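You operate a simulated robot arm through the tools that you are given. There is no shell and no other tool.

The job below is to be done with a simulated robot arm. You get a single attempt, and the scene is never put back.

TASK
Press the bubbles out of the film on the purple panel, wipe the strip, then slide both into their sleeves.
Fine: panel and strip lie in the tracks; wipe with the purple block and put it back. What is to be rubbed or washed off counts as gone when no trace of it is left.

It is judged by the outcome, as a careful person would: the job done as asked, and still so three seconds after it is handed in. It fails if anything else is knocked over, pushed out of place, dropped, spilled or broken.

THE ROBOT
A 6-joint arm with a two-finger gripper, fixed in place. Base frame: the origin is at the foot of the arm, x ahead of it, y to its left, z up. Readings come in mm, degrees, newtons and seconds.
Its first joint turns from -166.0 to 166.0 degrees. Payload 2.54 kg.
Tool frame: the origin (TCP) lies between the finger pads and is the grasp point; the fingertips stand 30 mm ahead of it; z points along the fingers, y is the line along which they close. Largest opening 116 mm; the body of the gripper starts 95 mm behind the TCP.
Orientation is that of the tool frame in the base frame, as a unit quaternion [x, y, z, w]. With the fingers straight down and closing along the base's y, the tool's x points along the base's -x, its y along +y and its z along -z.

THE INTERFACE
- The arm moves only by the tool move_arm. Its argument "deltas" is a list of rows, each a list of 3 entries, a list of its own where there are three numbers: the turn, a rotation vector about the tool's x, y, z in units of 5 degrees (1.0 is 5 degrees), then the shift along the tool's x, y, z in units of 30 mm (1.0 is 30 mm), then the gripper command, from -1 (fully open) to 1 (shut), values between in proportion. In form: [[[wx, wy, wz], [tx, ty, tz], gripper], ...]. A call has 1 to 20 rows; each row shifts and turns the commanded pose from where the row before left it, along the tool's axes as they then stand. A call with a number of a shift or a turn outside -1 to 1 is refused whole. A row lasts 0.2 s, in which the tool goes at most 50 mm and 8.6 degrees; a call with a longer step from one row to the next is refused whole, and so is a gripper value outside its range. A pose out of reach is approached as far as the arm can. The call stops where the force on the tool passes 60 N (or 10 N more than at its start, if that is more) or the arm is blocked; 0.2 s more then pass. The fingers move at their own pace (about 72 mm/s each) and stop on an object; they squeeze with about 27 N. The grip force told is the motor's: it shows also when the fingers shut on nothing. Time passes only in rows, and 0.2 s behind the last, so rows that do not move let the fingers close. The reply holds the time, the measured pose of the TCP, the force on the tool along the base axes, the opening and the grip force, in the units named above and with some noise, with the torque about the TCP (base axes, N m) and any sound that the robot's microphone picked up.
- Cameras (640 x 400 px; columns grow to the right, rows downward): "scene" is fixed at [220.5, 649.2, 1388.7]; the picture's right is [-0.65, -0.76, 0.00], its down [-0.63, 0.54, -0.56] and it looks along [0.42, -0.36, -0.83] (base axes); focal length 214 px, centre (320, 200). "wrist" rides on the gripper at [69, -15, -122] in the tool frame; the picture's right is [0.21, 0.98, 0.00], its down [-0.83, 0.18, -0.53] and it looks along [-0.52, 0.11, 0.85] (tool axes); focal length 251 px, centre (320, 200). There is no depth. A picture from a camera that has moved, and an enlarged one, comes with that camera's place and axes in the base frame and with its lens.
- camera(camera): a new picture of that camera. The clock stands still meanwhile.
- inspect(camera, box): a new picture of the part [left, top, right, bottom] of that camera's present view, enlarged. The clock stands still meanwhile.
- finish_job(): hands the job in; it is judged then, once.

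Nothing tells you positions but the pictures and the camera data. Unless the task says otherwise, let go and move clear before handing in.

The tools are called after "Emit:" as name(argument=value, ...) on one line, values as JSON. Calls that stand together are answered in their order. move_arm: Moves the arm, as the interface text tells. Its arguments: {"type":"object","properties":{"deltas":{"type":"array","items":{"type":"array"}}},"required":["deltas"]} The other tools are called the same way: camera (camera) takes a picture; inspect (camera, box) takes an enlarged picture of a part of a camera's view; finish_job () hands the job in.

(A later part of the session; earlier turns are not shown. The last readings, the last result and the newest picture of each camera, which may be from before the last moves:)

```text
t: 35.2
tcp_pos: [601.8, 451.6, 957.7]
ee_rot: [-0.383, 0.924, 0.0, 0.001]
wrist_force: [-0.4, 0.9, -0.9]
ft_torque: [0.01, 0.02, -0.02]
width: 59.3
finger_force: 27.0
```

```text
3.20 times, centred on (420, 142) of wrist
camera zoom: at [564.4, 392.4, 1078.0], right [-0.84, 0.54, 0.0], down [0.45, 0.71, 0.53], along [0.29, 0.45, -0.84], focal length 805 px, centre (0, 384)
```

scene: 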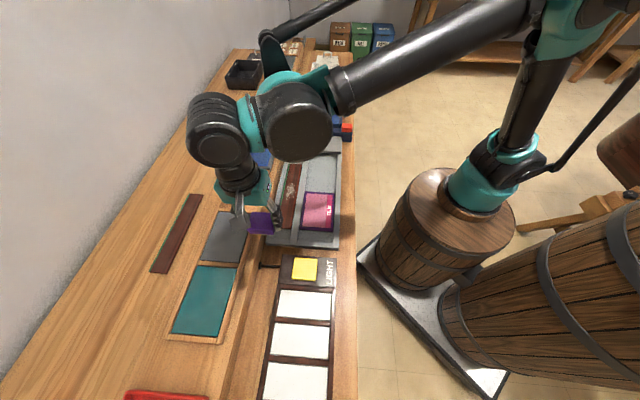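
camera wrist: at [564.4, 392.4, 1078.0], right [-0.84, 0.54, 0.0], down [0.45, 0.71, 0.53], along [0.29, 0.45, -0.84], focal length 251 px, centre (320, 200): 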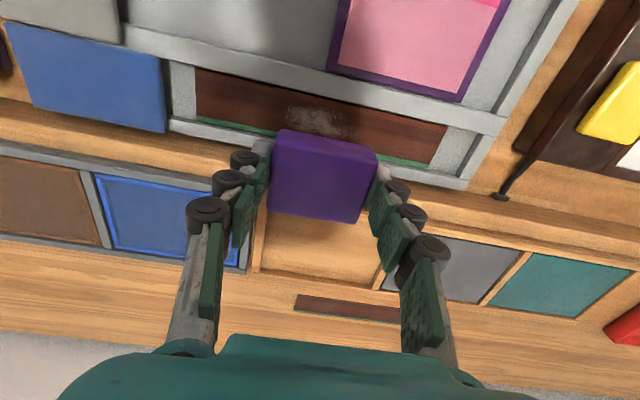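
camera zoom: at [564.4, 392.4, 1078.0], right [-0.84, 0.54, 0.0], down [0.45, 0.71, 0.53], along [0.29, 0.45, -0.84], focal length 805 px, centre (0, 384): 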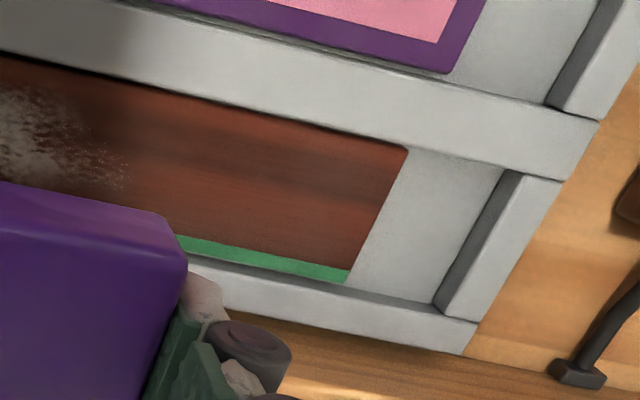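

The track is about 51 mm wide between rails that stand a few mm above the strip, and the block is about 48 mm wide, so it should fit between the rails when centred at v≈745. I'll lower to just above the rails and check alignment.

Emit:
move_arm(deltas=[[[0, 0, 0.09], [0, 0, 0], 1], [[0, 0, 0], [0, 0, 0.75], 1], [[0, 0, 0], [0, 0, 0.75], 1], [[0, 0, 0], [0, 0, 0.75], 1], [[0, 0, 0], [0, 0, 0.3], 1], [[0, 0, 0], [0, 0, 0], 1]])

Emit:
inspect(camera="wrist", box=[200, 50, 460, 230])

Emit:
inspect(camera="scene", box=[250, 150, 350, 230])

```text
t: 36.6
tcp_pos: [602.1, 452.4, 879.7]
ee_rot: [-0.379, 0.926, 0.0, 0.001]
wrist_force: [0.3, -0.3, -0.6]
ft_torque: [0.04, 0.04, -0.01]
width: 59.0
finger_force: 27.8
```

```text
2.22 times, centred on (330, 140) of wrist
camera zoom: at [563.1, 392.2, 1001.3], right [-0.84, 0.55, 0.0], down [0.46, 0.71, 0.53], along [0.29, 0.45, -0.84], focal length 559 px, centre (298, 333)
```

zoom: 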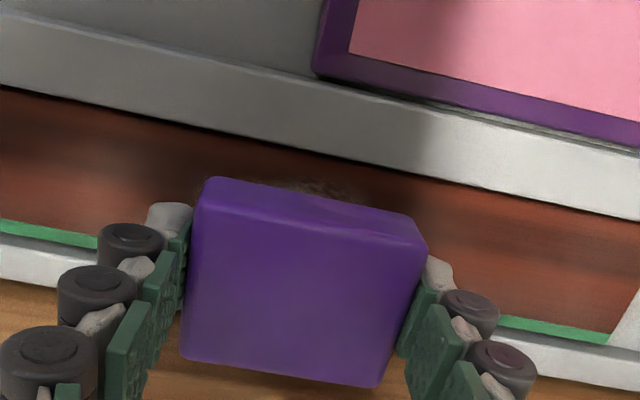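

```text
5.00 times, centred on (300, 190) of scene
camera zoom: at [220.5, 649.2, 1388.7], right [-0.65, -0.76, 0.0], down [-0.63, 0.54, -0.56], along [0.42, -0.36, -0.83], focal length 1072 px, centre (420, 250)
```

zoom: 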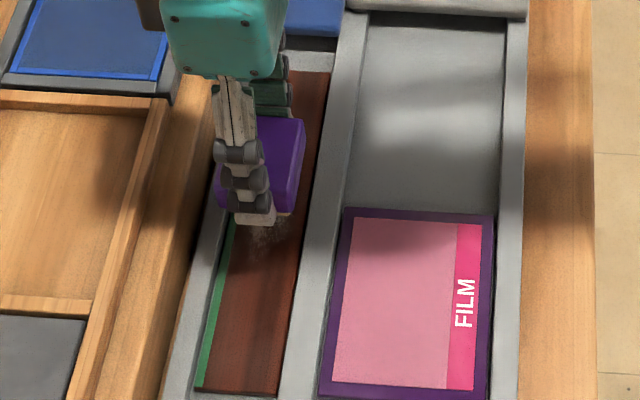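

The block lines up with the track, its front face parallel to the rail. I lower on, slowing before contact.

Emit:
move_arm(deltas=[[[0, 0, 0], [0, 0, 0.35], 1], [[0, 0, 0], [0, 0, 0.3], 1], [[0, 0, 0], [0, 0, 0.05], 1], [[0, 0, 0], [0, 0, 0.05], 1], [[0, 0, 0], [0, 0, 0.05], 1], [[0, 0, 0], [0, 0, 0], 1]])

Emit:
inspect(camera="wrist", box=[200, 50, 460, 230])

```text
t: 38.0
tcp_pos: [602.8, 452.8, 856.8]
ee_rot: [-0.379, 0.925, 0.0, 0.001]
wrist_force: [0.8, 0.4, 0.0]
ft_torque: [0.0, -0.02, 0.01]
width: 59.3
finger_force: 26.9
```

```text
2.22 times, centred on (330, 140) of wrist
camera zoom: at [564.2, 393.2, 977.6], right [-0.84, 0.55, 0.0], down [0.46, 0.71, 0.53], along [0.29, 0.45, -0.84], focal length 559 px, centre (298, 333)
```

zoom: 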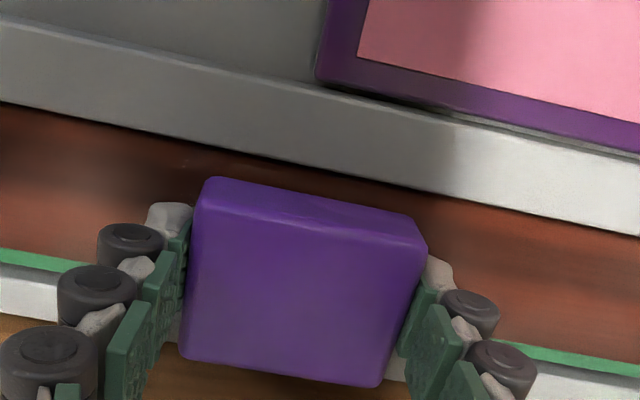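

Measured against the rails, the block seems about 4 mm too far toward the outer rail. I'll take strongly enlarged views to confirm before lowering further.

Emit:
inspect(camera="scene", box=[275, 165, 325, 205])

Emit:
inspect(camera="wrist", box=[270, 100, 400, 180])

```text
10.00 times, centred on (300, 185) of scene
camera zoom: at [220.5, 649.2, 1388.7], right [-0.65, -0.76, 0.0], down [-0.63, 0.54, -0.56], along [0.42, -0.36, -0.83], focal length 2145 px, centre (520, 350)
```

zoom: 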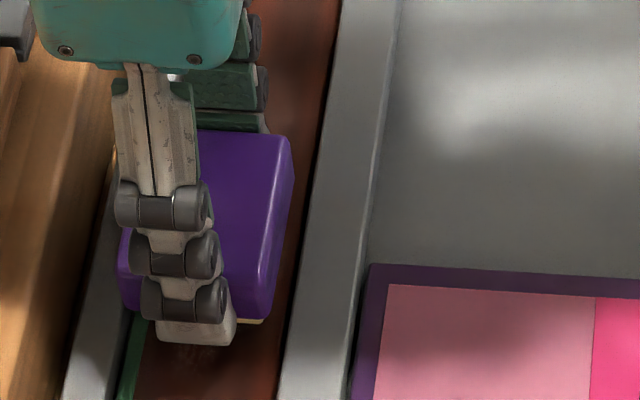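

```text
4.92 times, centred on (335, 140) of wrist
camera zoom: at [564.2, 393.2, 977.6], right [-0.84, 0.55, 0.0], down [0.46, 0.71, 0.53], along [0.29, 0.45, -0.84], focal length 1238 px, centre (246, 495)
```

zoom: 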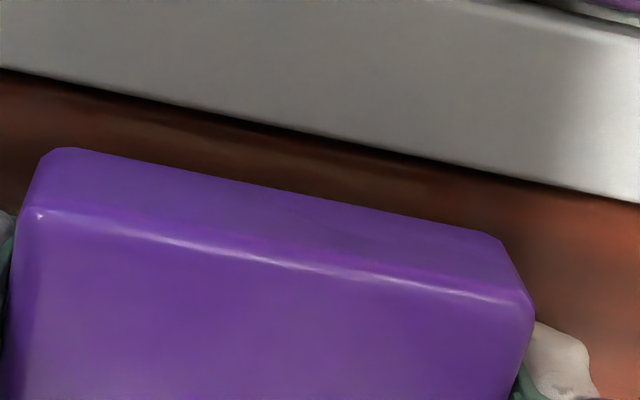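

Both views show a gap of about 6–7 mm to the middle rail, so I shift the block about 4.5 mm toward it and then lower gently.

Emit:
move_arm(deltas=[[[0, 0, 0], [0.15, 0, 0], 1], [[0, 0, 0], [0, 0, 0], 1], [[0, 0, 0], [0, 0, 0.05], 1], [[0, 0, 0], [0, 0, 0.05], 1], [[0, 0, 0], [0, 0, 0.04], 1], [[0, 0, 0], [0, 0, 0], 1]])

Emit:
inspect(camera="wrist", box=[200, 80, 420, 220])

Emit:
inspect(camera="scene", box=[275, 165, 325, 205])

```text
t: 39.4
tcp_pos: [598.6, 448.2, 852.3]
ee_rot: [-0.378, 0.926, 0.0, 0.001]
wrist_force: [-0.5, -0.9, 7.6]
ft_torque: [0.12, 0.13, 0.02]
width: 58.9
finger_force: 26.7
```

```text
2.86 times, centred on (310, 150) of wrist
camera zoom: at [560.7, 389.4, 973.4], right [-0.84, 0.55, 0.0], down [0.46, 0.71, 0.54], along [0.29, 0.45, -0.84], focal length 718 px, centre (349, 343)
```

zoom: 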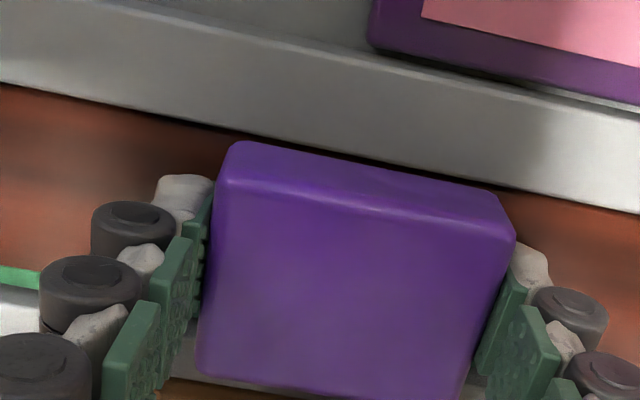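

```text
10.00 times, centred on (300, 185) of scene
camera zoom: at [220.5, 649.2, 1388.7], right [-0.65, -0.76, 0.0], down [-0.63, 0.54, -0.56], along [0.42, -0.36, -0.83], focal length 2145 px, centre (520, 350)
```

zoom: 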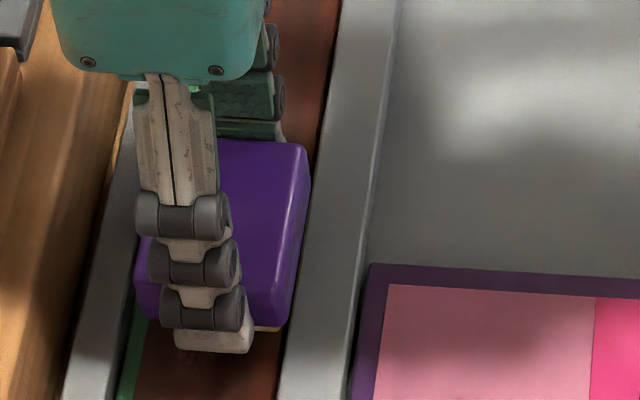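

Contact shows at one end only, since the block was gripped with a 2.5° lean. I restore that lean so the block lies flat, then press lightly.

Emit:
move_arm(deltas=[[[-0.5, 0, 0], [0, 0, 0], 1], [[0, 0, 0], [0, 0, 0.03], 1], [[0, 0, 0], [0, 0, 0.03], 1], [[0, 0, 0], [0, 0, 0], 1]])

Emit:
inspect(camera="scene", box=[275, 165, 325, 205])

Emit:
inspect(camera="wrist", box=[200, 80, 420, 220])

```text
t: 40.4
tcp_pos: [596.9, 449.4, 850.7]
ee_rot: [-0.379, 0.925, 0.021, -0.007]
wrist_force: [1.4, -0.4, 20.4]
ft_torque: [-0.39, -0.29, -0.01]
width: 59.2
finger_force: 27.4
```

```text
10.00 times, centred on (300, 185) of scene
camera zoom: at [220.5, 649.2, 1388.7], right [-0.65, -0.76, 0.0], down [-0.63, 0.54, -0.56], along [0.42, -0.36, -0.83], focal length 2145 px, centre (520, 350)
```

zoom: 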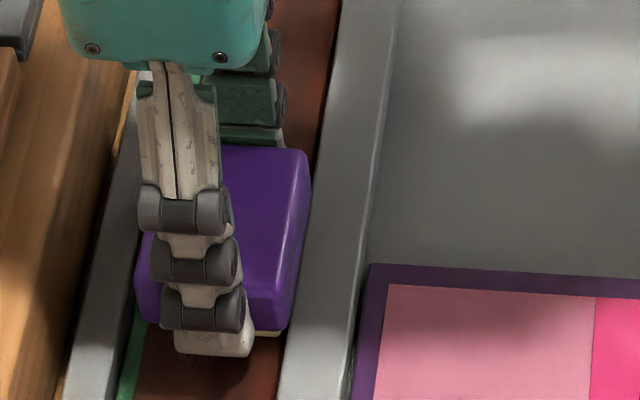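

```text
2.86 times, centred on (310, 150) of wrist
camera zoom: at [563.7, 385.7, 971.3], right [-0.84, 0.54, 0.04], down [0.48, 0.69, 0.54], along [0.27, 0.47, -0.84], focal length 718 px, centre (349, 343)
```

zoom: 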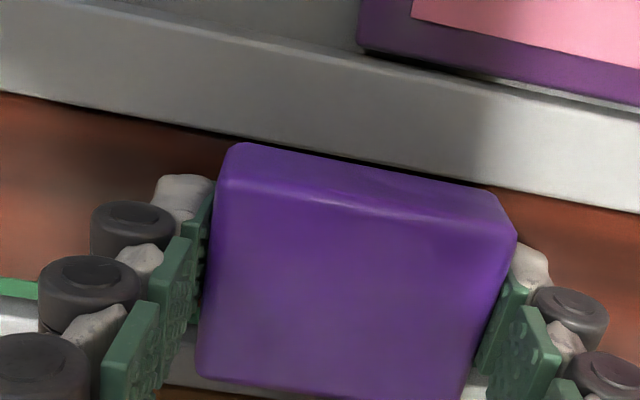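

The lean was about twice too much: contact now is at the other end. I'll set it halfway and check the force before sliding.

Emit:
move_arm(deltas=[[[0.25, 0, 0], [0, 0, 0], 1], [[0, 0, 0], [0, 0, 0], 1]])

```text
t: 41.0
tcp_pos: [599.3, 449.3, 851.0]
ee_rot: [-0.38, 0.925, 0.011, -0.003]
wrist_force: [-4.3, -0.4, 10.8]
ft_torque: [0.07, 0.27, 0.06]
width: 59.0
finger_force: 27.5
```

The block now lies nearly flat with about 11 N. I'll stroke it back and forth along the strip over the smear.

Emit:
move_arm(deltas=[[[0, 0, 0], [0, -0.4, -0.008], 1], [[0, 0, 0], [0, -0.4, -0.008], 1], [[0, 0, 0], [0, -0.4, -0.008], 1], [[0, 0, 0], [0, 0.4, 0.008], 1], [[0, 0, 0], [0, 0.4, 0.008], 1], [[0, 0, 0], [0, 0.4, 0.008], 1], [[0, 0, 0], [0, 0.4, 0.008], 1], [[0, 0, 0], [0, 0.4, 0.008], 1], [[0, 0, 0], [0, 0.4, 0.008], 1], [[0, 0, 0], [0, -0.4, -0.008], 1], [[0, 0, 0], [0, -0.4, -0.008], 1], [[0, 0, 0], [0, -0.4, -0.008], 1]])

Emit:
camera(camera="wrist")

Emit:
inspect(camera="scene", box=[250, 140, 350, 230])

```text
t: 43.6
tcp_pos: [598.5, 449.7, 851.6]
ee_rot: [-0.38, 0.925, 0.01, -0.004]
wrist_force: [-1.1, 1.6, 1.5]
ft_torque: [-0.03, -0.02, 0.01]
width: 59.2
finger_force: 27.2
```

```text
taken
camera wrist: at [562.3, 388.3, 971.4], right [-0.84, 0.54, 0.02], down [0.47, 0.7, 0.54], along [0.28, 0.46, -0.84], focal length 251 px, centre (320, 200)
```

wrist: 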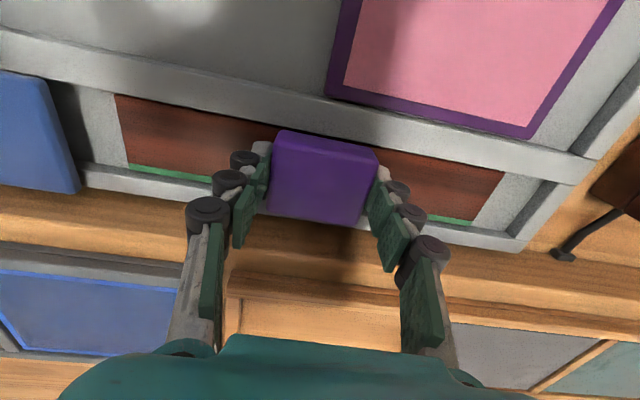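

```text
4.44 times, centred on (300, 185) of scene
camera zoom: at [220.5, 649.2, 1388.7], right [-0.65, -0.76, 0.0], down [-0.63, 0.54, -0.56], along [0.42, -0.36, -0.83], focal length 953 px, centre (409, 267)
```

zoom: 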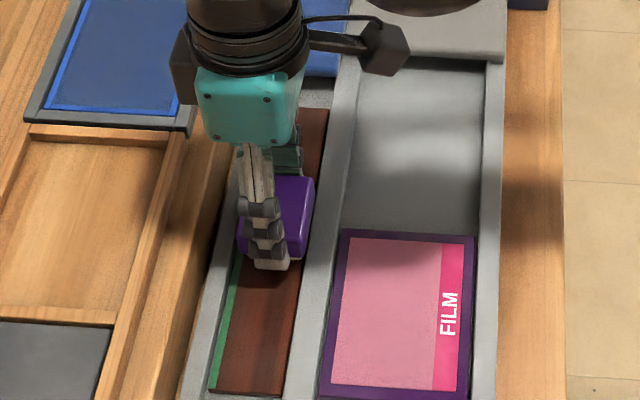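

The force eased as the block settled; I press about 1.5 mm more and stroke again.

Emit:
move_arm(deltas=[[[0, 0, 0], [0, 0, 0.04], 1], [[0, 0, 0], [0, -0.4, -0.008], 1], [[0, 0, 0], [0, -0.4, -0.008], 1], [[0, 0, 0], [0, -0.4, -0.008], 1], [[0, 0, 0], [0, 0.4, 0.008], 1], [[0, 0, 0], [0, 0.4, 0.008], 1], [[0, 0, 0], [0, 0.4, 0.008], 1], [[0, 0, 0], [0, 0.4, 0.008], 1], [[0, 0, 0], [0, 0.4, 0.008], 1], [[0, 0, 0], [0, 0.4, 0.008], 1], [[0, 0, 0], [0, -0.4, -0.008], 1], [[0, 0, 0], [0, -0.4, -0.008], 1], [[0, 0, 0], [0, -0.4, -0.008], 1]])

Emit:
move_arm(deltas=[[[0, 0, 0], [0, 0, -0.3], 1], [[0, 0, 0], [0, 0, -0.9], 1], [[0, 0, 0], [0, 0, -0.9], 1], [[0, 0, 0], [0, 0, -0.5], 1], [[0, 0, 0], [-0.9, 0, -0.2], 1], [[0, 0, 0], [-0.9, 0, 0], 1], [[0, 0, 0], [-0.5, 0, 0], 1], [[0, 0, 0], [0, 0, 0], 1]])

Emit:
camera(camera="wrist")

Emit:
inspect(camera="scene", box=[240, 130, 350, 250])

```text
t: 46.4
tcp_pos: [598.4, 450.9, 850.3]
ee_rot: [-0.38, 0.925, 0.009, -0.003]
wrist_force: [-1.9, 1.4, 4.0]
ft_torque: [-0.06, 0.0, -0.02]
width: 59.1
finger_force: 26.9
```

```text
t: 48.2
tcp_pos: [649.5, 496.7, 933.7]
ee_rot: [-0.379, 0.925, 0.011, -0.004]
wrist_force: [0.3, 0.4, -0.2]
ft_torque: [0.01, 0.03, 0.01]
width: 58.9
finger_force: 27.0
```

```text
taken
camera wrist: at [613.2, 435.8, 1053.9], right [-0.84, 0.55, 0.02], down [0.47, 0.7, 0.54], along [0.28, 0.46, -0.84], focal length 251 px, centre (320, 200)
```

wrist: 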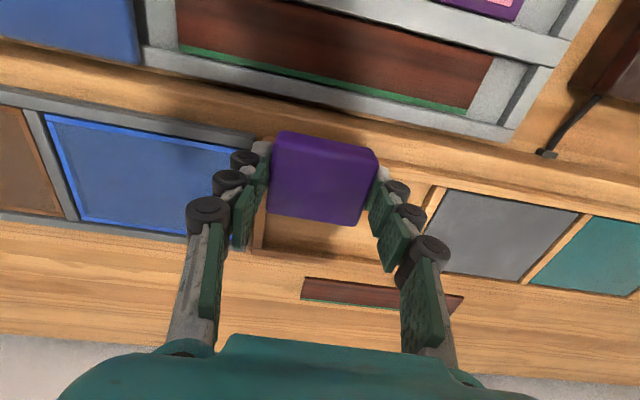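

```text
3.33 times, centred on (295, 190) of scene
camera zoom: at [220.5, 649.2, 1388.7], right [-0.65, -0.76, 0.0], down [-0.63, 0.54, -0.56], along [0.42, -0.36, -0.83], focal length 715 px, centre (403, 233)
```

zoom: 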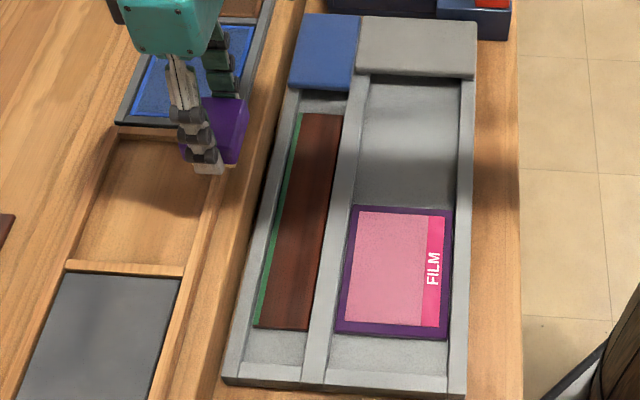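

The smear seems gone. I enlarge the strip in both cameras to check for any trace.

Emit:
inspect(camera="scene", box=[275, 160, 315, 220])

Emit:
inspect(camera="wrist", box=[170, 0, 340, 110])

Emit:
inspect(camera="wrist", box=[330, 0, 500, 120])

```text
6.67 times, centred on (295, 190) of scene
camera zoom: at [220.5, 649.2, 1388.7], right [-0.65, -0.76, 0.0], down [-0.63, 0.54, -0.56], along [0.42, -0.36, -0.83], focal length 1430 px, centre (487, 267)
```

zoom: 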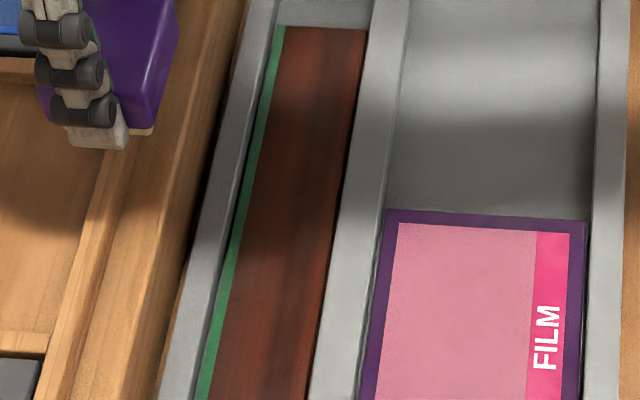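

```text
3.64 times, centred on (255, 55) of wrist
camera zoom: at [613.2, 435.8, 1053.9], right [-0.84, 0.55, 0.02], down [0.47, 0.7, 0.54], along [0.28, 0.46, -0.84], focal length 914 px, centre (556, 727)
```

zoom: 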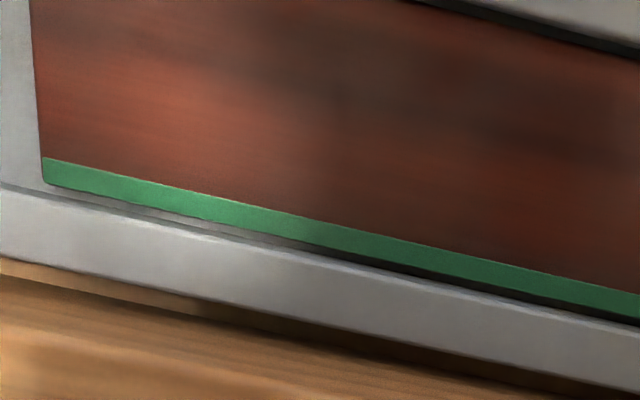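

```text
3.33 times, centred on (415, 60) of wrist
camera zoom: at [613.2, 435.8, 1053.9], right [-0.84, 0.55, 0.02], down [0.47, 0.7, 0.54], along [0.28, 0.46, -0.84], focal length 838 px, centre (3, 667)
```

zoom: 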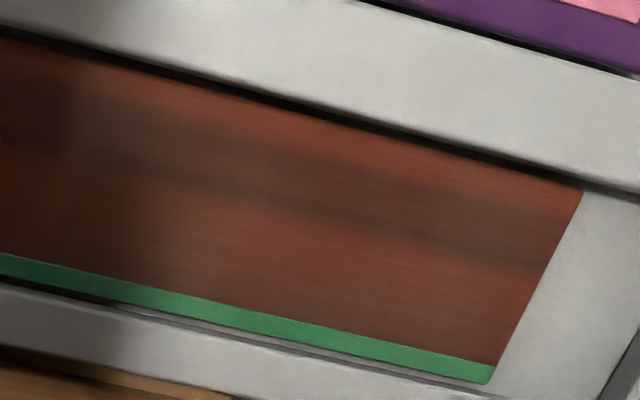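

No trace of the smear remains on the strip. Now I take the block back: level the tool, turn back by 90° and carry it toward its place.

Emit:
move_arm(deltas=[[[0.25, 0, 0], [0, 0, -0.7], 1], [[0, 0, 1], [0, 0, 0], 1], [[0, 0, 1], [0, 0, 0], 1], [[0, 0, 1], [0, 0, 0], 1], [[0, 0, 1], [0, 0, 0], 1], [[0, 0, 1], [0, 0, 0], 1], [[0, 0, 1], [0, 0, 0], 1], [[0, 0, 1], [0, 0, 0], 1], [[0, 0, 1], [0, 0, 0], 1], [[0, 0, 1], [0, 0, 0], 1], [[0, 0, 1], [0, 0, 0], 1], [[0, 0, 1], [0, 0, 0], 1], [[0, 0, 1], [0, 0, 0], 1], [[0, 0, 1], [0, 0, 0], 1], [[0, 0, 1], [0, 0, 0], 1], [[0, 0, 1], [0, 0, 0], 1], [[0, 0, 1], [0, 0, 0], 1], [[0, 0, 1], [0, 0, 0], 1], [[0, 0, 0.91], [0, 0, 0], 1], [[0, 0, 0], [0, 0, 0], 1]])

Emit:
inspect(camera="scene", box=[265, 140, 345, 240])

Emit:
camera(camera="wrist")

```text
t: 52.4
tcp_pos: [649.5, 496.4, 954.9]
ee_rot: [0.383, 0.924, 0.001, 0.0]
wrist_force: [-0.1, 0.3, 0.3]
ft_torque: [0.01, -0.04, 0.02]
width: 58.9
finger_force: 27.5
```

```text
4.00 times, centred on (305, 190) of scene
camera zoom: at [220.5, 649.2, 1388.7], right [-0.65, -0.76, 0.0], down [-0.63, 0.54, -0.56], along [0.42, -0.36, -0.83], focal length 858 px, centre (380, 240)
```

zoom: 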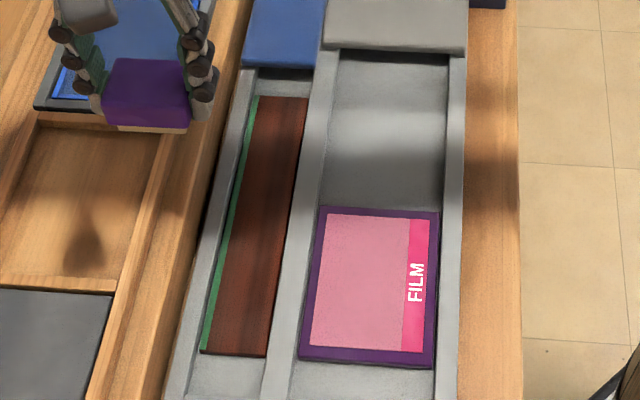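

```text
taken
camera wrist: at [590.6, 534.5, 1075.5], right [0.54, 0.84, 0.0], down [0.71, -0.46, 0.53], along [0.45, -0.29, -0.85], focal length 251 px, centre (320, 200)
```

wrist: 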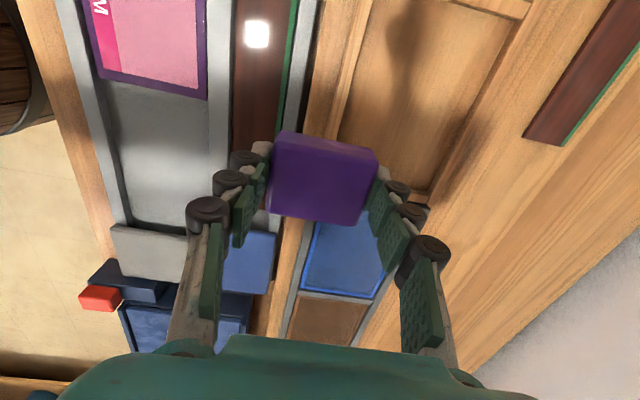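

The strip is clean in this light too. I carry the block back toward its spot.

Emit:
move_arm(deltas=[[[0, 0, 0], [0.978, 0.043, 0], 1], [[0, 0, 0], [0.978, 0.043, 0], 1], [[0, 0, 0], [0.978, 0.043, 0], 1], [[0, 0, 0], [0.978, 0.043, 0], 1], [[0, 0, 0], [0.978, 0.043, 0], 1], [[0, 0, 0], [0.978, 0.043, 0], 1], [[0, 0, 0], [0.978, 0.043, 0], 1], [[0, 0, 0], [0.978, 0.043, 0], 1], [[0, 0, 0], [0.978, 0.043, 0], 1], [[0, 0, 0], [0.978, 0.043, 0], 1], [[0, 0, 0], [0.978, 0.043, 0], 1], [[0, 0, 0], [0.978, 0.043, 0], 1], [[0, 0, 0], [0.978, 0.043, 0], 1], [[0, 0, 0], [0.978, 0.043, 0], 1], [[-0.5, 0, 0], [0, 0, 0], 1], [[0, 0, 0], [0, 0, 0.5], 1], [[0, 0, 0], [0, 0, 0.5], 1], [[0, 0, 0], [0, 0, 0], 1]])

Emit:
camera(camera="wrist")

```text
t: 56.2
tcp_pos: [373.2, 800.7, 924.5]
ee_rot: [0.383, 0.924, 0.021, 0.009]
wrist_force: [-0.7, 0.3, -0.7]
ft_torque: [0.0, -0.01, 0.0]
width: 59.1
finger_force: 27.2
```

```text
taken
camera wrist: at [310.3, 834.5, 1044.4], right [0.54, 0.84, 0.04], down [0.7, -0.47, 0.54], along [0.48, -0.26, -0.84], focal length 251 px, centre (320, 200)
```

wrist: 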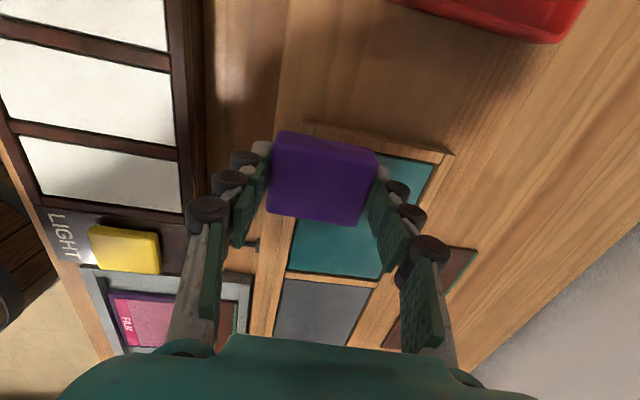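

I'm beside the spot with the block over the teal frame. I first back off along the bench, then sink and shift over to the original place.

Emit:
move_arm(deltas=[[[0, 0, 0], [0.67, 0, 0], 1], [[0, 0, 0], [0.67, 0, 0], 1], [[0, 0, 0], [0.66, 0, 0], 1], [[0, 0, 0], [0, 0, 0.35], 1], [[0, 0, 0], [0, 0, 0.35], 1], [[0, 0, 0], [0, 0.47, 0.02], 1], [[0, 0, 0], [0, 0.47, 0.02], 1], [[0, 0, 0], [0, 0.47, 0.02], 1], [[0, 0, 0], [0, 0, 0], 1]])

Emit:
inspect(camera="wrist", box=[160, 60, 480, 260])

```text
t: 58.2
tcp_pos: [360.6, 869.9, 903.0]
ee_rot: [0.382, 0.924, 0.021, 0.008]
wrist_force: [0.2, 0.4, -0.4]
ft_torque: [-0.02, -0.02, -0.02]
width: 59.3
finger_force: 26.7
```

```text
2.00 times, centred on (320, 160) of wrist
camera zoom: at [298.2, 904.1, 1023.2], right [0.54, 0.84, 0.04], down [0.7, -0.47, 0.54], along [0.48, -0.26, -0.84], focal length 503 px, centre (320, 280)
```

zoom: 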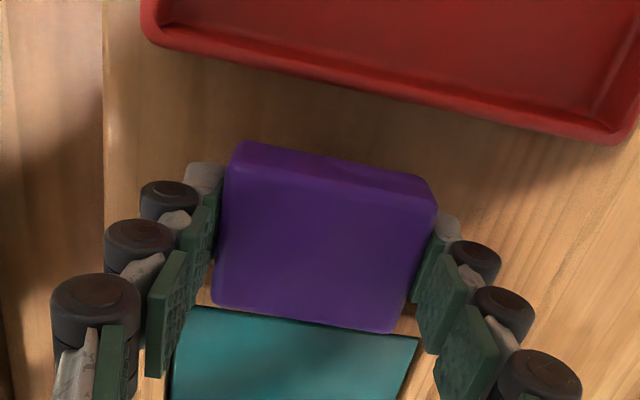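

I'm about 3 mm short and 13 mm above. I lower gently with that small shift until the block touches the shelf.

Emit:
move_arm(deltas=[[[0, 0, 0], [0.035, 0.04, 0.15], 1], [[0, 0, 0], [0.035, 0.04, 0.15], 1], [[0, 0, 0], [0, 0, 0.05], 1], [[0, 0, 0], [0, 0, 0.04], 1], [[0, 0, 0], [0, 0, 0.03], 1], [[0, 0, 0], [0, 0, 0], 1]])

```text
t: 59.6
tcp_pos: [361.6, 872.8, 890.1]
ee_rot: [0.383, 0.924, 0.021, 0.009]
wrist_force: [-0.2, 0.2, -0.5]
ft_torque: [0.02, -0.01, 0.0]
width: 58.9
finger_force: 27.3
out of reach, approached as far as the arm can: row 1
```

No contact yet, so the block had slid up slightly in the grip. I go down in sub-millimetre steps.

Emit:
move_arm(deltas=[[[0, 0, 0], [0, 0, 0.02], 1], [[0, 0, 0], [0, 0, 0.02], 1], [[0, 0, 0], [0, 0, 0], 1]])

```text
t: 60.4
tcp_pos: [361.0, 871.7, 889.7]
ee_rot: [0.383, 0.924, 0.021, 0.008]
wrist_force: [-0.6, 0.1, 0.0]
ft_torque: [0.04, -0.03, 0.01]
width: 58.9
finger_force: 27.7
```

Emit:
move_arm(deltas=[[[0, 0, 0], [0, 0, 0.03], 1], [[0, 0, 0], [0, 0, 0.03], 1], [[0, 0, 0], [0, 0, 0], 1]])

Emit:
inspect(camera="scene", box=[140, 330, 240, 400])

```text
t: 61.2
tcp_pos: [361.2, 871.9, 887.9]
ee_rot: [0.382, 0.924, 0.021, 0.009]
wrist_force: [-0.2, 0.5, -0.7]
ft_torque: [0.02, -0.01, 0.01]
width: 58.9
finger_force: 27.1
```

```text
5.71 times, centred on (190, 365) of scene
camera zoom: at [220.5, 649.2, 1388.7], right [-0.65, -0.76, 0.0], down [-0.63, 0.54, -0.56], along [0.42, -0.36, -0.83], focal length 1226 px, centre (1063, -743)
```

zoom: 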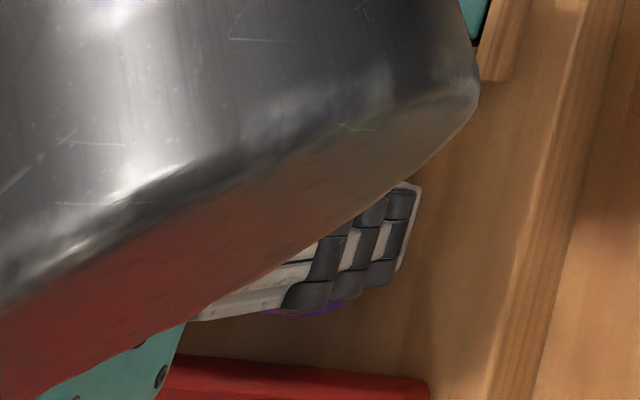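

Still free. I continue down in 1 mm steps, watching the force.

Emit:
move_arm(deltas=[[[0, 0, 0], [0, 0, 0.03], 1], [[0, 0, 0], [0, 0, 0.03], 1], [[0, 0, 0], [0, 0, 0], 1]])

Emit:
inspect(camera="wrist", box=[160, 60, 480, 260])

```text
t: 62.0
tcp_pos: [359.6, 872.0, 886.3]
ee_rot: [0.382, 0.924, 0.02, 0.008]
wrist_force: [1.7, 3.4, 14.9]
ft_torque: [-0.15, 0.14, -0.01]
width: 58.9
finger_force: 27.2
```

```text
2.00 times, centred on (320, 160) of wrist
camera zoom: at [297.8, 906.2, 1006.9], right [0.54, 0.84, 0.04], down [0.69, -0.47, 0.54], along [0.48, -0.26, -0.84], focal length 503 px, centre (320, 280)
```

zoom: 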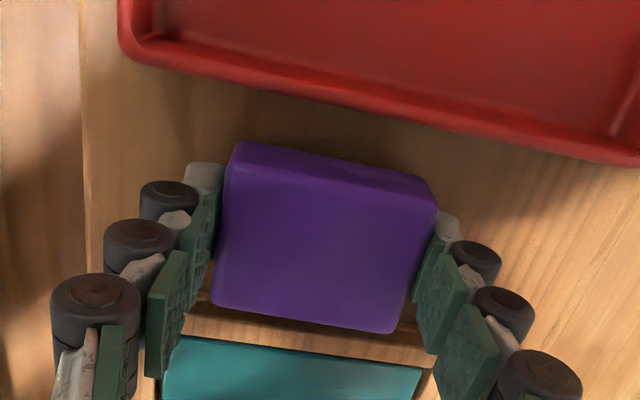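

The block is down (about 15 N at one edge) and its place relative to the red tray and teal frame matches the first picture. I release it and rise.

Emit:
move_arm(deltas=[[[0, 0, 0], [0, 0, -0.03], 0.9], [[0, 0, 0], [0, 0, 0], -0.2], [[0, 0, 0], [0, 0, 0], -0.5], [[0, 0, 0], [0, 0, 0], -0.5], [[0, 0, 0], [0, 0, -0.3], -0.5], [[0, 0, 0], [0, 0, -0.5], -0.5], [[0, 0, 0], [0, -0.4, -0.8], -0.6], [[0, 0, 0], [-0.3, -0.6, -0.4], -1], [[0.5, 0, 0], [0, 0, 0], -1], [[0, 0, 0], [0, 0, 0], -1]])

Emit:
camera(camera="wrist")

Emit:
inspect(camera="wrist", box=[240, 0, 500, 200])

```text
t: 64.2
tcp_pos: [342.7, 838.0, 944.5]
ee_rot: [0.383, 0.924, 0.001, 0.001]
wrist_force: [0.1, -0.1, -0.3]
ft_torque: [-0.04, 0.0, 0.0]
width: 116.2
finger_force: 0.1
out of reach, approached as far as the arm can: row 6
```

```text
taken
camera wrist: at [283.6, 877.0, 1064.8], right [0.54, 0.84, 0.0], down [0.71, -0.46, 0.53], along [0.45, -0.29, -0.85], focal length 251 px, centre (320, 200)
```

wrist: 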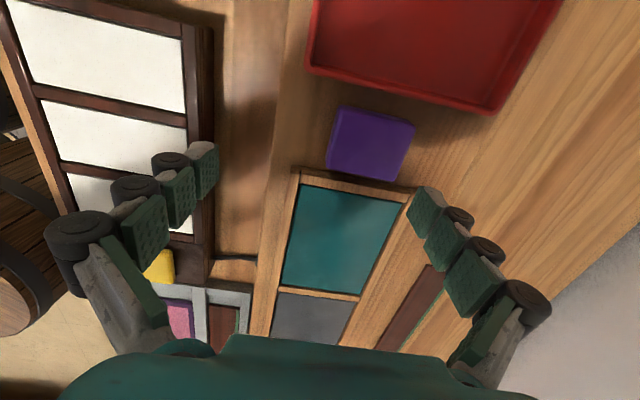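

```text
2.00 times, centred on (370, 100) of wrist
camera zoom: at [283.6, 877.0, 1064.8], right [0.54, 0.84, 0.0], down [0.71, -0.46, 0.53], along [0.45, -0.29, -0.85], focal length 503 px, centre (220, 400)
```

zoom: 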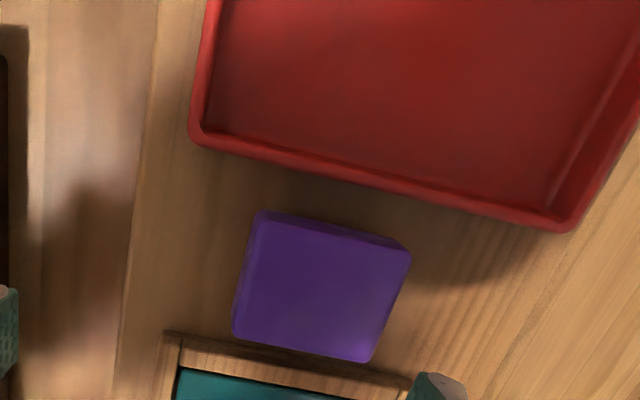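

The block is back in its place. Next are the sleeves: I'll enlarge them from the scene camera to see how deep they are and what lies behind them.

Emit:
inspect(camera="scene", box=[275, 80, 365, 170])

Emit:
inspect(camera="scene", box=[250, 130, 360, 250])

Emit:
camera(camera="scene")

```text
4.44 times, centred on (320, 125) of scene
camera zoom: at [220.5, 649.2, 1388.7], right [-0.65, -0.76, 0.0], down [-0.63, 0.54, -0.56], along [0.42, -0.36, -0.83], focal length 953 px, centre (320, 533)
```

zoom: 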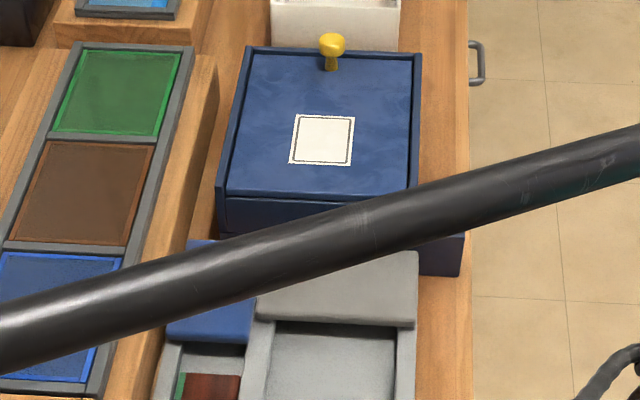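

```text
3.33 times, centred on (305, 190) of scene
camera zoom: at [220.5, 649.2, 1388.7], right [-0.65, -0.76, 0.0], down [-0.63, 0.54, -0.56], along [0.42, -0.36, -0.83], focal length 715 px, centre (370, 233)
```

zoom: 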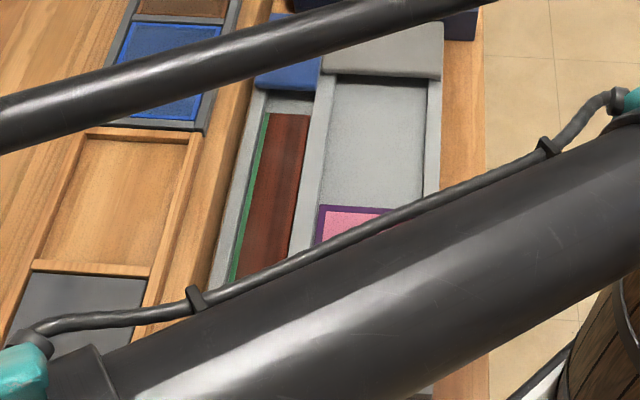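

```text
taken
```

scene: 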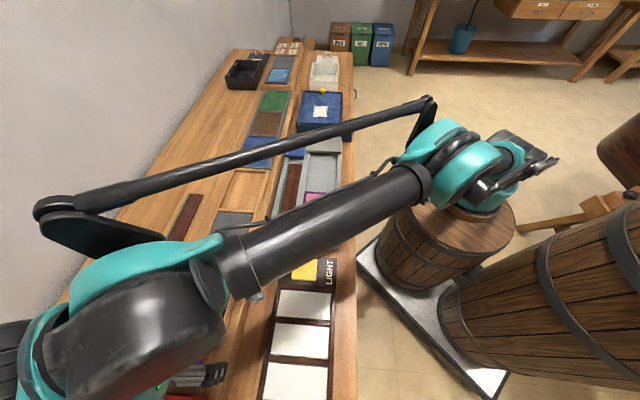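

The arm hides part of the view, so I'll fly back above the tray and look into the sleeve mouths with the wrist camera.

Emit:
move_arm(deltas=[[[0, 0, 0], [-0.97, -0.4, 0], -1], [[0, 0, 0], [-0.97, -0.4, 0], -1], [[0, 0, 0], [-0.97, -0.4, 0], -1], [[0, 0, 0], [-0.97, -0.4, 0], -1], [[0, 0, 0], [-0.97, -0.4, 0], -1], [[0, 0, 0], [-0.97, -0.4, 0], -1], [[0, 0, 0], [-0.97, -0.4, 0], -1], [[0, 0, 0], [-0.97, -0.4, 0], -1], [[0, 0, 0], [-0.97, -0.4, 0], -1], [[0, 0, 0], [-0.97, -0.4, 0], -1], [[0, 0, 0], [-0.97, -0.4, 0], -1], [[0, 0, 0], [-0.97, -0.4, 0], -1], [[0, 0, 0], [-0.97, -0.4, 0], -1], [[0, 0, 0], [-0.97, -0.4, 0], -1], [[0, 0, 0], [-0.97, -0.4, 0], -1], [[0, 0, 0], [-0.97, -0.4, 0], -1], [[0, 0, 0], [0, 0, 0], -1]])

Emit:
camera(camera="wrist")

Emit:
inspect(camera="wrist", box=[200, 180, 440, 340])

Emit:
inspect(camera="scene", box=[130, 320, 230, 400])

```text
t: 67.8
tcp_pos: [537.3, 373.9, 944.7]
ee_rot: [0.382, 0.924, 0.001, 0.001]
wrist_force: [-0.7, -0.4, -0.4]
ft_torque: [0.0, 0.0, 0.02]
width: 116.0
finger_force: 0.2
```

```text
taken
camera wrist: at [478.0, 411.6, 1065.2], right [0.54, 0.84, 0.0], down [0.71, -0.46, 0.53], along [0.45, -0.29, -0.85], focal length 251 px, centre (320, 200)
```

wrist: 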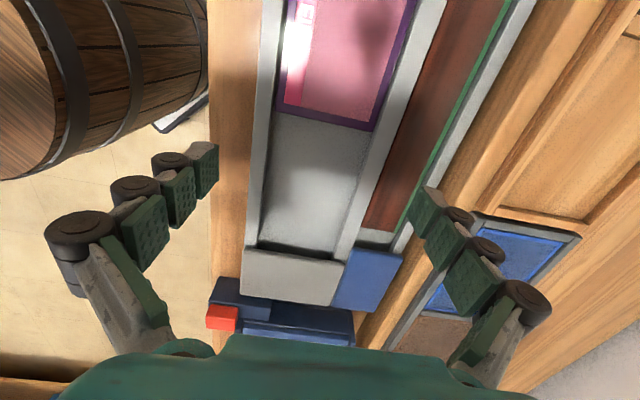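

```text
2.50 times, centred on (320, 260) of wrist
camera zoom: at [478.0, 411.6, 1065.2], right [0.54, 0.84, 0.0], down [0.71, -0.46, 0.53], along [0.45, -0.29, -0.85], focal length 629 px, centre (320, 50)
```

zoom: 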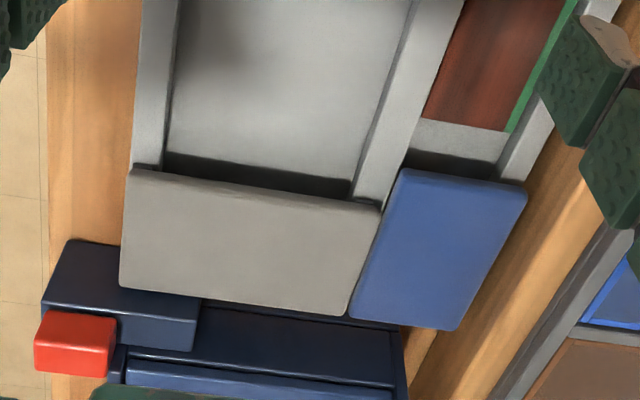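

```text
5.00 times, centred on (180, 360) of scene
camera zoom: at [220.5, 649.2, 1388.7], right [-0.65, -0.76, 0.0], down [-0.63, 0.54, -0.56], along [0.42, -0.36, -0.83], focal length 1072 px, centre (1020, -600)
```

zoom: 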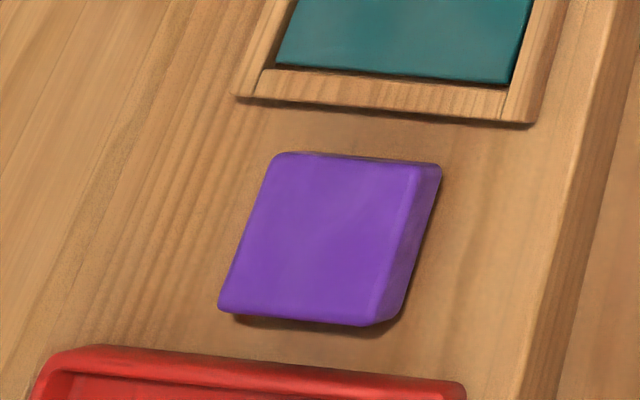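

The block sits where it was. The sleeves are about 92 mm deep, their mouths near u≈274 along the track, with the blue box right behind, so I'll push gently. First I shut the fingers and go to the gap behind the panel at about (426, 490).

Emit:
move_arm(deltas=[[[0, 0, 0], [0.892, 0.02, 0], 1], [[0, 0, 0], [0.892, 0.02, 0], 1], [[0, 0, 0], [0.892, 0.02, 0], 1], [[0, 0, 0], [0.892, 0.02, 0], 1], [[0, 0, 0], [0.892, 0.02, 0], 1], [[0, 0, 0], [0.892, 0.02, 0], 1], [[0, 0, 0], [0, 0, 0.9], 1], [[0, 0, 0], [0, 0, 0.9], 1], [[0, 0, 0], [0, 0, 0.9], 1], [[0, 0, 0], [0, 0, 0], 1]])

Emit:
camera(camera="wrist")

Emit:
inspect(camera="scene", box=[280, 190, 350, 255])

```text
t: 70.0
tcp_pos: [424.6, 488.9, 862.5]
ee_rot: [0.383, 0.924, 0.001, 0.0]
wrist_force: [0.6, -0.6, -0.2]
ft_torque: [0.03, 0.01, 0.0]
width: 0.0
finger_force: 27.2
```

```text
taken
camera wrist: at [366.2, 527.2, 983.6], right [0.54, 0.84, 0.0], down [0.71, -0.46, 0.53], along [0.45, -0.29, -0.85], focal length 251 px, centre (320, 200)
```

wrist: 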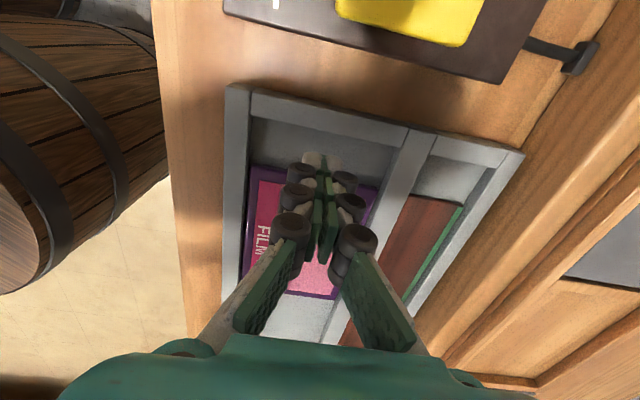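

```text
6.15 times, centred on (315, 222) of scene
camera zoom: at [220.5, 649.2, 1388.7], right [-0.65, -0.76, 0.0], down [-0.63, 0.54, -0.56], along [0.42, -0.36, -0.83], focal length 1320 px, centre (351, 62)
```

zoom: 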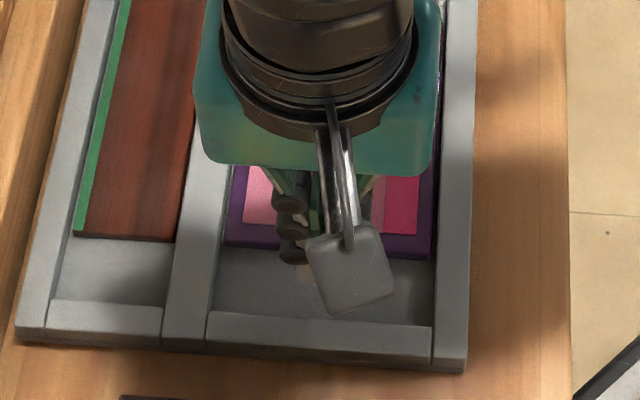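

The tips hang over the gap between the end wall and the panel. I lower them gently to find the track floor.

Emit:
move_arm(deltas=[[[0, 0, 0], [0, 0, 0.35], 1], [[0, 0, 0], [0, 0, 0.3], 1], [[0, 0, 0], [0, 0, 0.05], 1], [[0, 0, 0], [0, 0, 0.05], 1], [[0, 0, 0], [0, 0, 0], 1]])

Emit:
inspect(camera="wrist", box=[220, 80, 460, 230])

```text
t: 71.2
tcp_pos: [426.5, 491.0, 840.0]
ee_rot: [0.382, 0.924, 0.0, 0.0]
wrist_force: [-0.1, -0.6, 0.0]
ft_torque: [-0.01, 0.0, -0.01]
width: 0.0
finger_force: 26.8
```

```text
2.67 times, centred on (340, 155) of wrist
camera zoom: at [366.7, 528.3, 961.2], right [0.54, 0.84, 0.0], down [0.71, -0.46, 0.53], along [0.45, -0.29, -0.85], focal length 670 px, centre (267, 320)
```

zoom: 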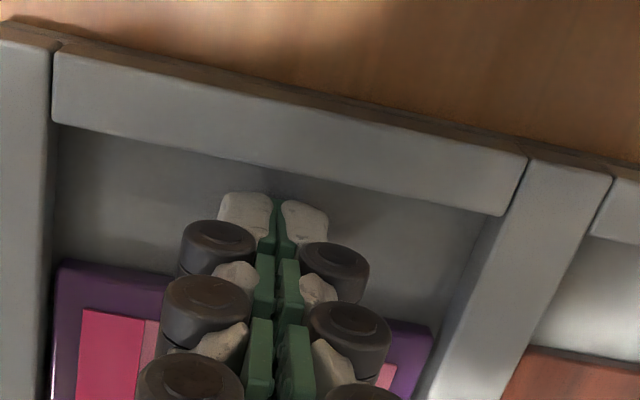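

Tip at z≈810, already below the panel's top, with no floor contact. A little lower to be sure of a good push face.

Emit:
move_arm(deltas=[[[0, 0, 0], [0, 0, 0.03], 1], [[0, 0, 0], [0, 0, 0.03], 1], [[0, 0, 0], [0, 0, 0], 1]])

```text
t: 72.0
tcp_pos: [425.2, 491.3, 838.5]
ee_rot: [0.383, 0.924, 0.001, 0.0]
wrist_force: [-0.1, -0.3, 0.4]
ft_torque: [0.02, -0.01, 0.0]
width: 0.0
finger_force: 26.4
```

The tips overlap the panel's rear edge by about 5 mm. I start pushing toward the sleeve slowly and watch the force.

Emit:
move_arm(deltas=[[[0, 0, 0], [-0.1, -0.001, 0], 1], [[0, 0, 0], [-0.1, -0.001, 0], 1], [[0, 0, 0], [-0.15, -0.001, 0], 1], [[0, 0, 0], [-0.15, -0.001, 0], 1], [[0, 0, 0], [-0.2, -0.002, 0], 1], [[0, 0, 0], [-0.2, -0.002, 0], 1], [[0, 0, 0], [-0.2, -0.002, 0], 1]])

Emit:
inspect(camera="wrist", box=[180, 60, 460, 230])

Emit:
inspect(camera="scene", box=[250, 130, 360, 260])

```text
t: 73.6
tcp_pos: [448.6, 467.7, 838.9]
ee_rot: [0.383, 0.924, 0.0, 0.001]
wrist_force: [0.0, 1.2, -0.4]
ft_torque: [0.0, 0.0, 0.01]
width: 6.1
finger_force: 26.6
```

```text
2.29 times, centred on (320, 145) of wrist
camera zoom: at [390.7, 505.3, 959.3], right [0.54, 0.84, 0.0], down [0.71, -0.46, 0.53], along [0.45, -0.29, -0.85], focal length 575 px, centre (320, 326)
```

zoom: 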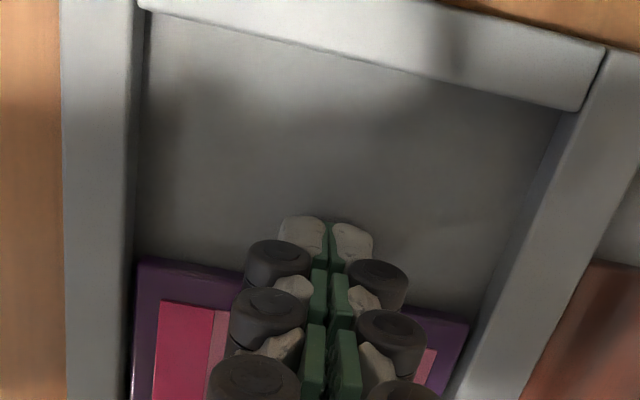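

```text
3.08 times, centred on (305, 195) of scene
camera zoom: at [220.5, 649.2, 1388.7], right [-0.65, -0.76, 0.0], down [-0.63, 0.54, -0.56], along [0.42, -0.36, -0.83], focal length 660 px, centre (366, 215)
```

zoom: 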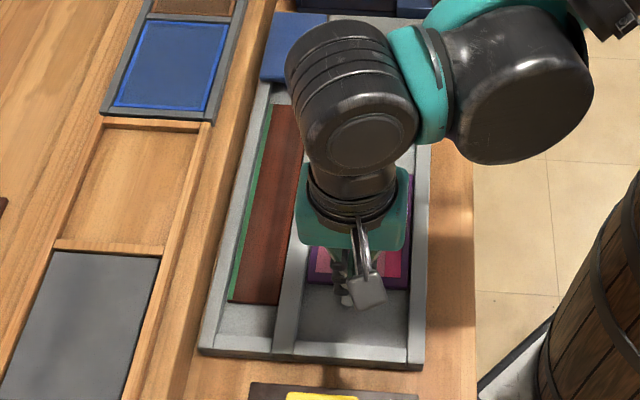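

The panel slides along with about 1 N. I keep pushing until its front edge is just before the sleeve's mouth.

Emit:
move_arm(deltas=[[[0, 0, 0], [-0.3, -0.003, 0], 1], [[0, 0, 0], [-0.35, -0.003, 0], 1], [[0, 0, 0], [-0.35, -0.003, 0], 1], [[0, 0, 0], [-0.35, -0.003, 0], 1], [[0, 0, 0], [-0.35, -0.003, 0], 1], [[0, 0, 0], [-0.35, -0.003, 0], 1], [[0, 0, 0], [-0.35, -0.003, 0], 1], [[0, 0, 0], [-0.35, -0.003, 0], 1], [[0, 0, 0], [-0.35, -0.003, 0], 1], [[0, 0, 0], [-0.35, -0.003, 0], 1], [[0, 0, 0], [-0.3, -0.003, 0], 1], [[0, 0, 0], [0, 0, 0], 1]])

Emit:
camera(camera="wrist")

Emit:
inspect(camera="scene", box=[250, 120, 360, 250])

```text
t: 76.2
tcp_pos: [527.5, 386.0, 838.7]
ee_rot: [0.383, 0.924, 0.001, 0.001]
wrist_force: [0.0, -0.1, 0.2]
ft_torque: [0.03, 0.0, 0.0]
width: 6.3
finger_force: 27.0
```

```text
taken
camera wrist: at [468.6, 424.5, 959.9], right [0.54, 0.84, 0.0], down [0.71, -0.46, 0.53], along [0.45, -0.29, -0.85], focal length 251 px, centre (320, 200)
```

wrist: 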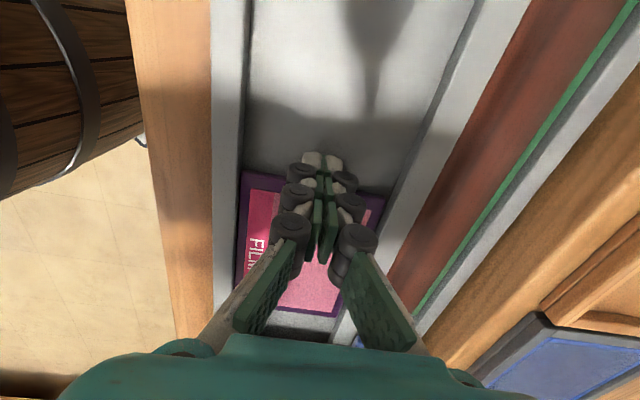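

```text
3.08 times, centred on (305, 185) of scene
camera zoom: at [220.5, 649.2, 1388.7], right [-0.65, -0.76, 0.0], down [-0.63, 0.54, -0.56], along [0.42, -0.36, -0.83], focal length 660 px, centre (366, 246)
```

zoom: 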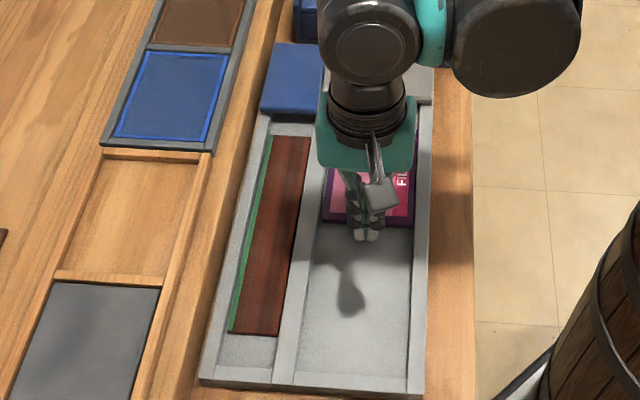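

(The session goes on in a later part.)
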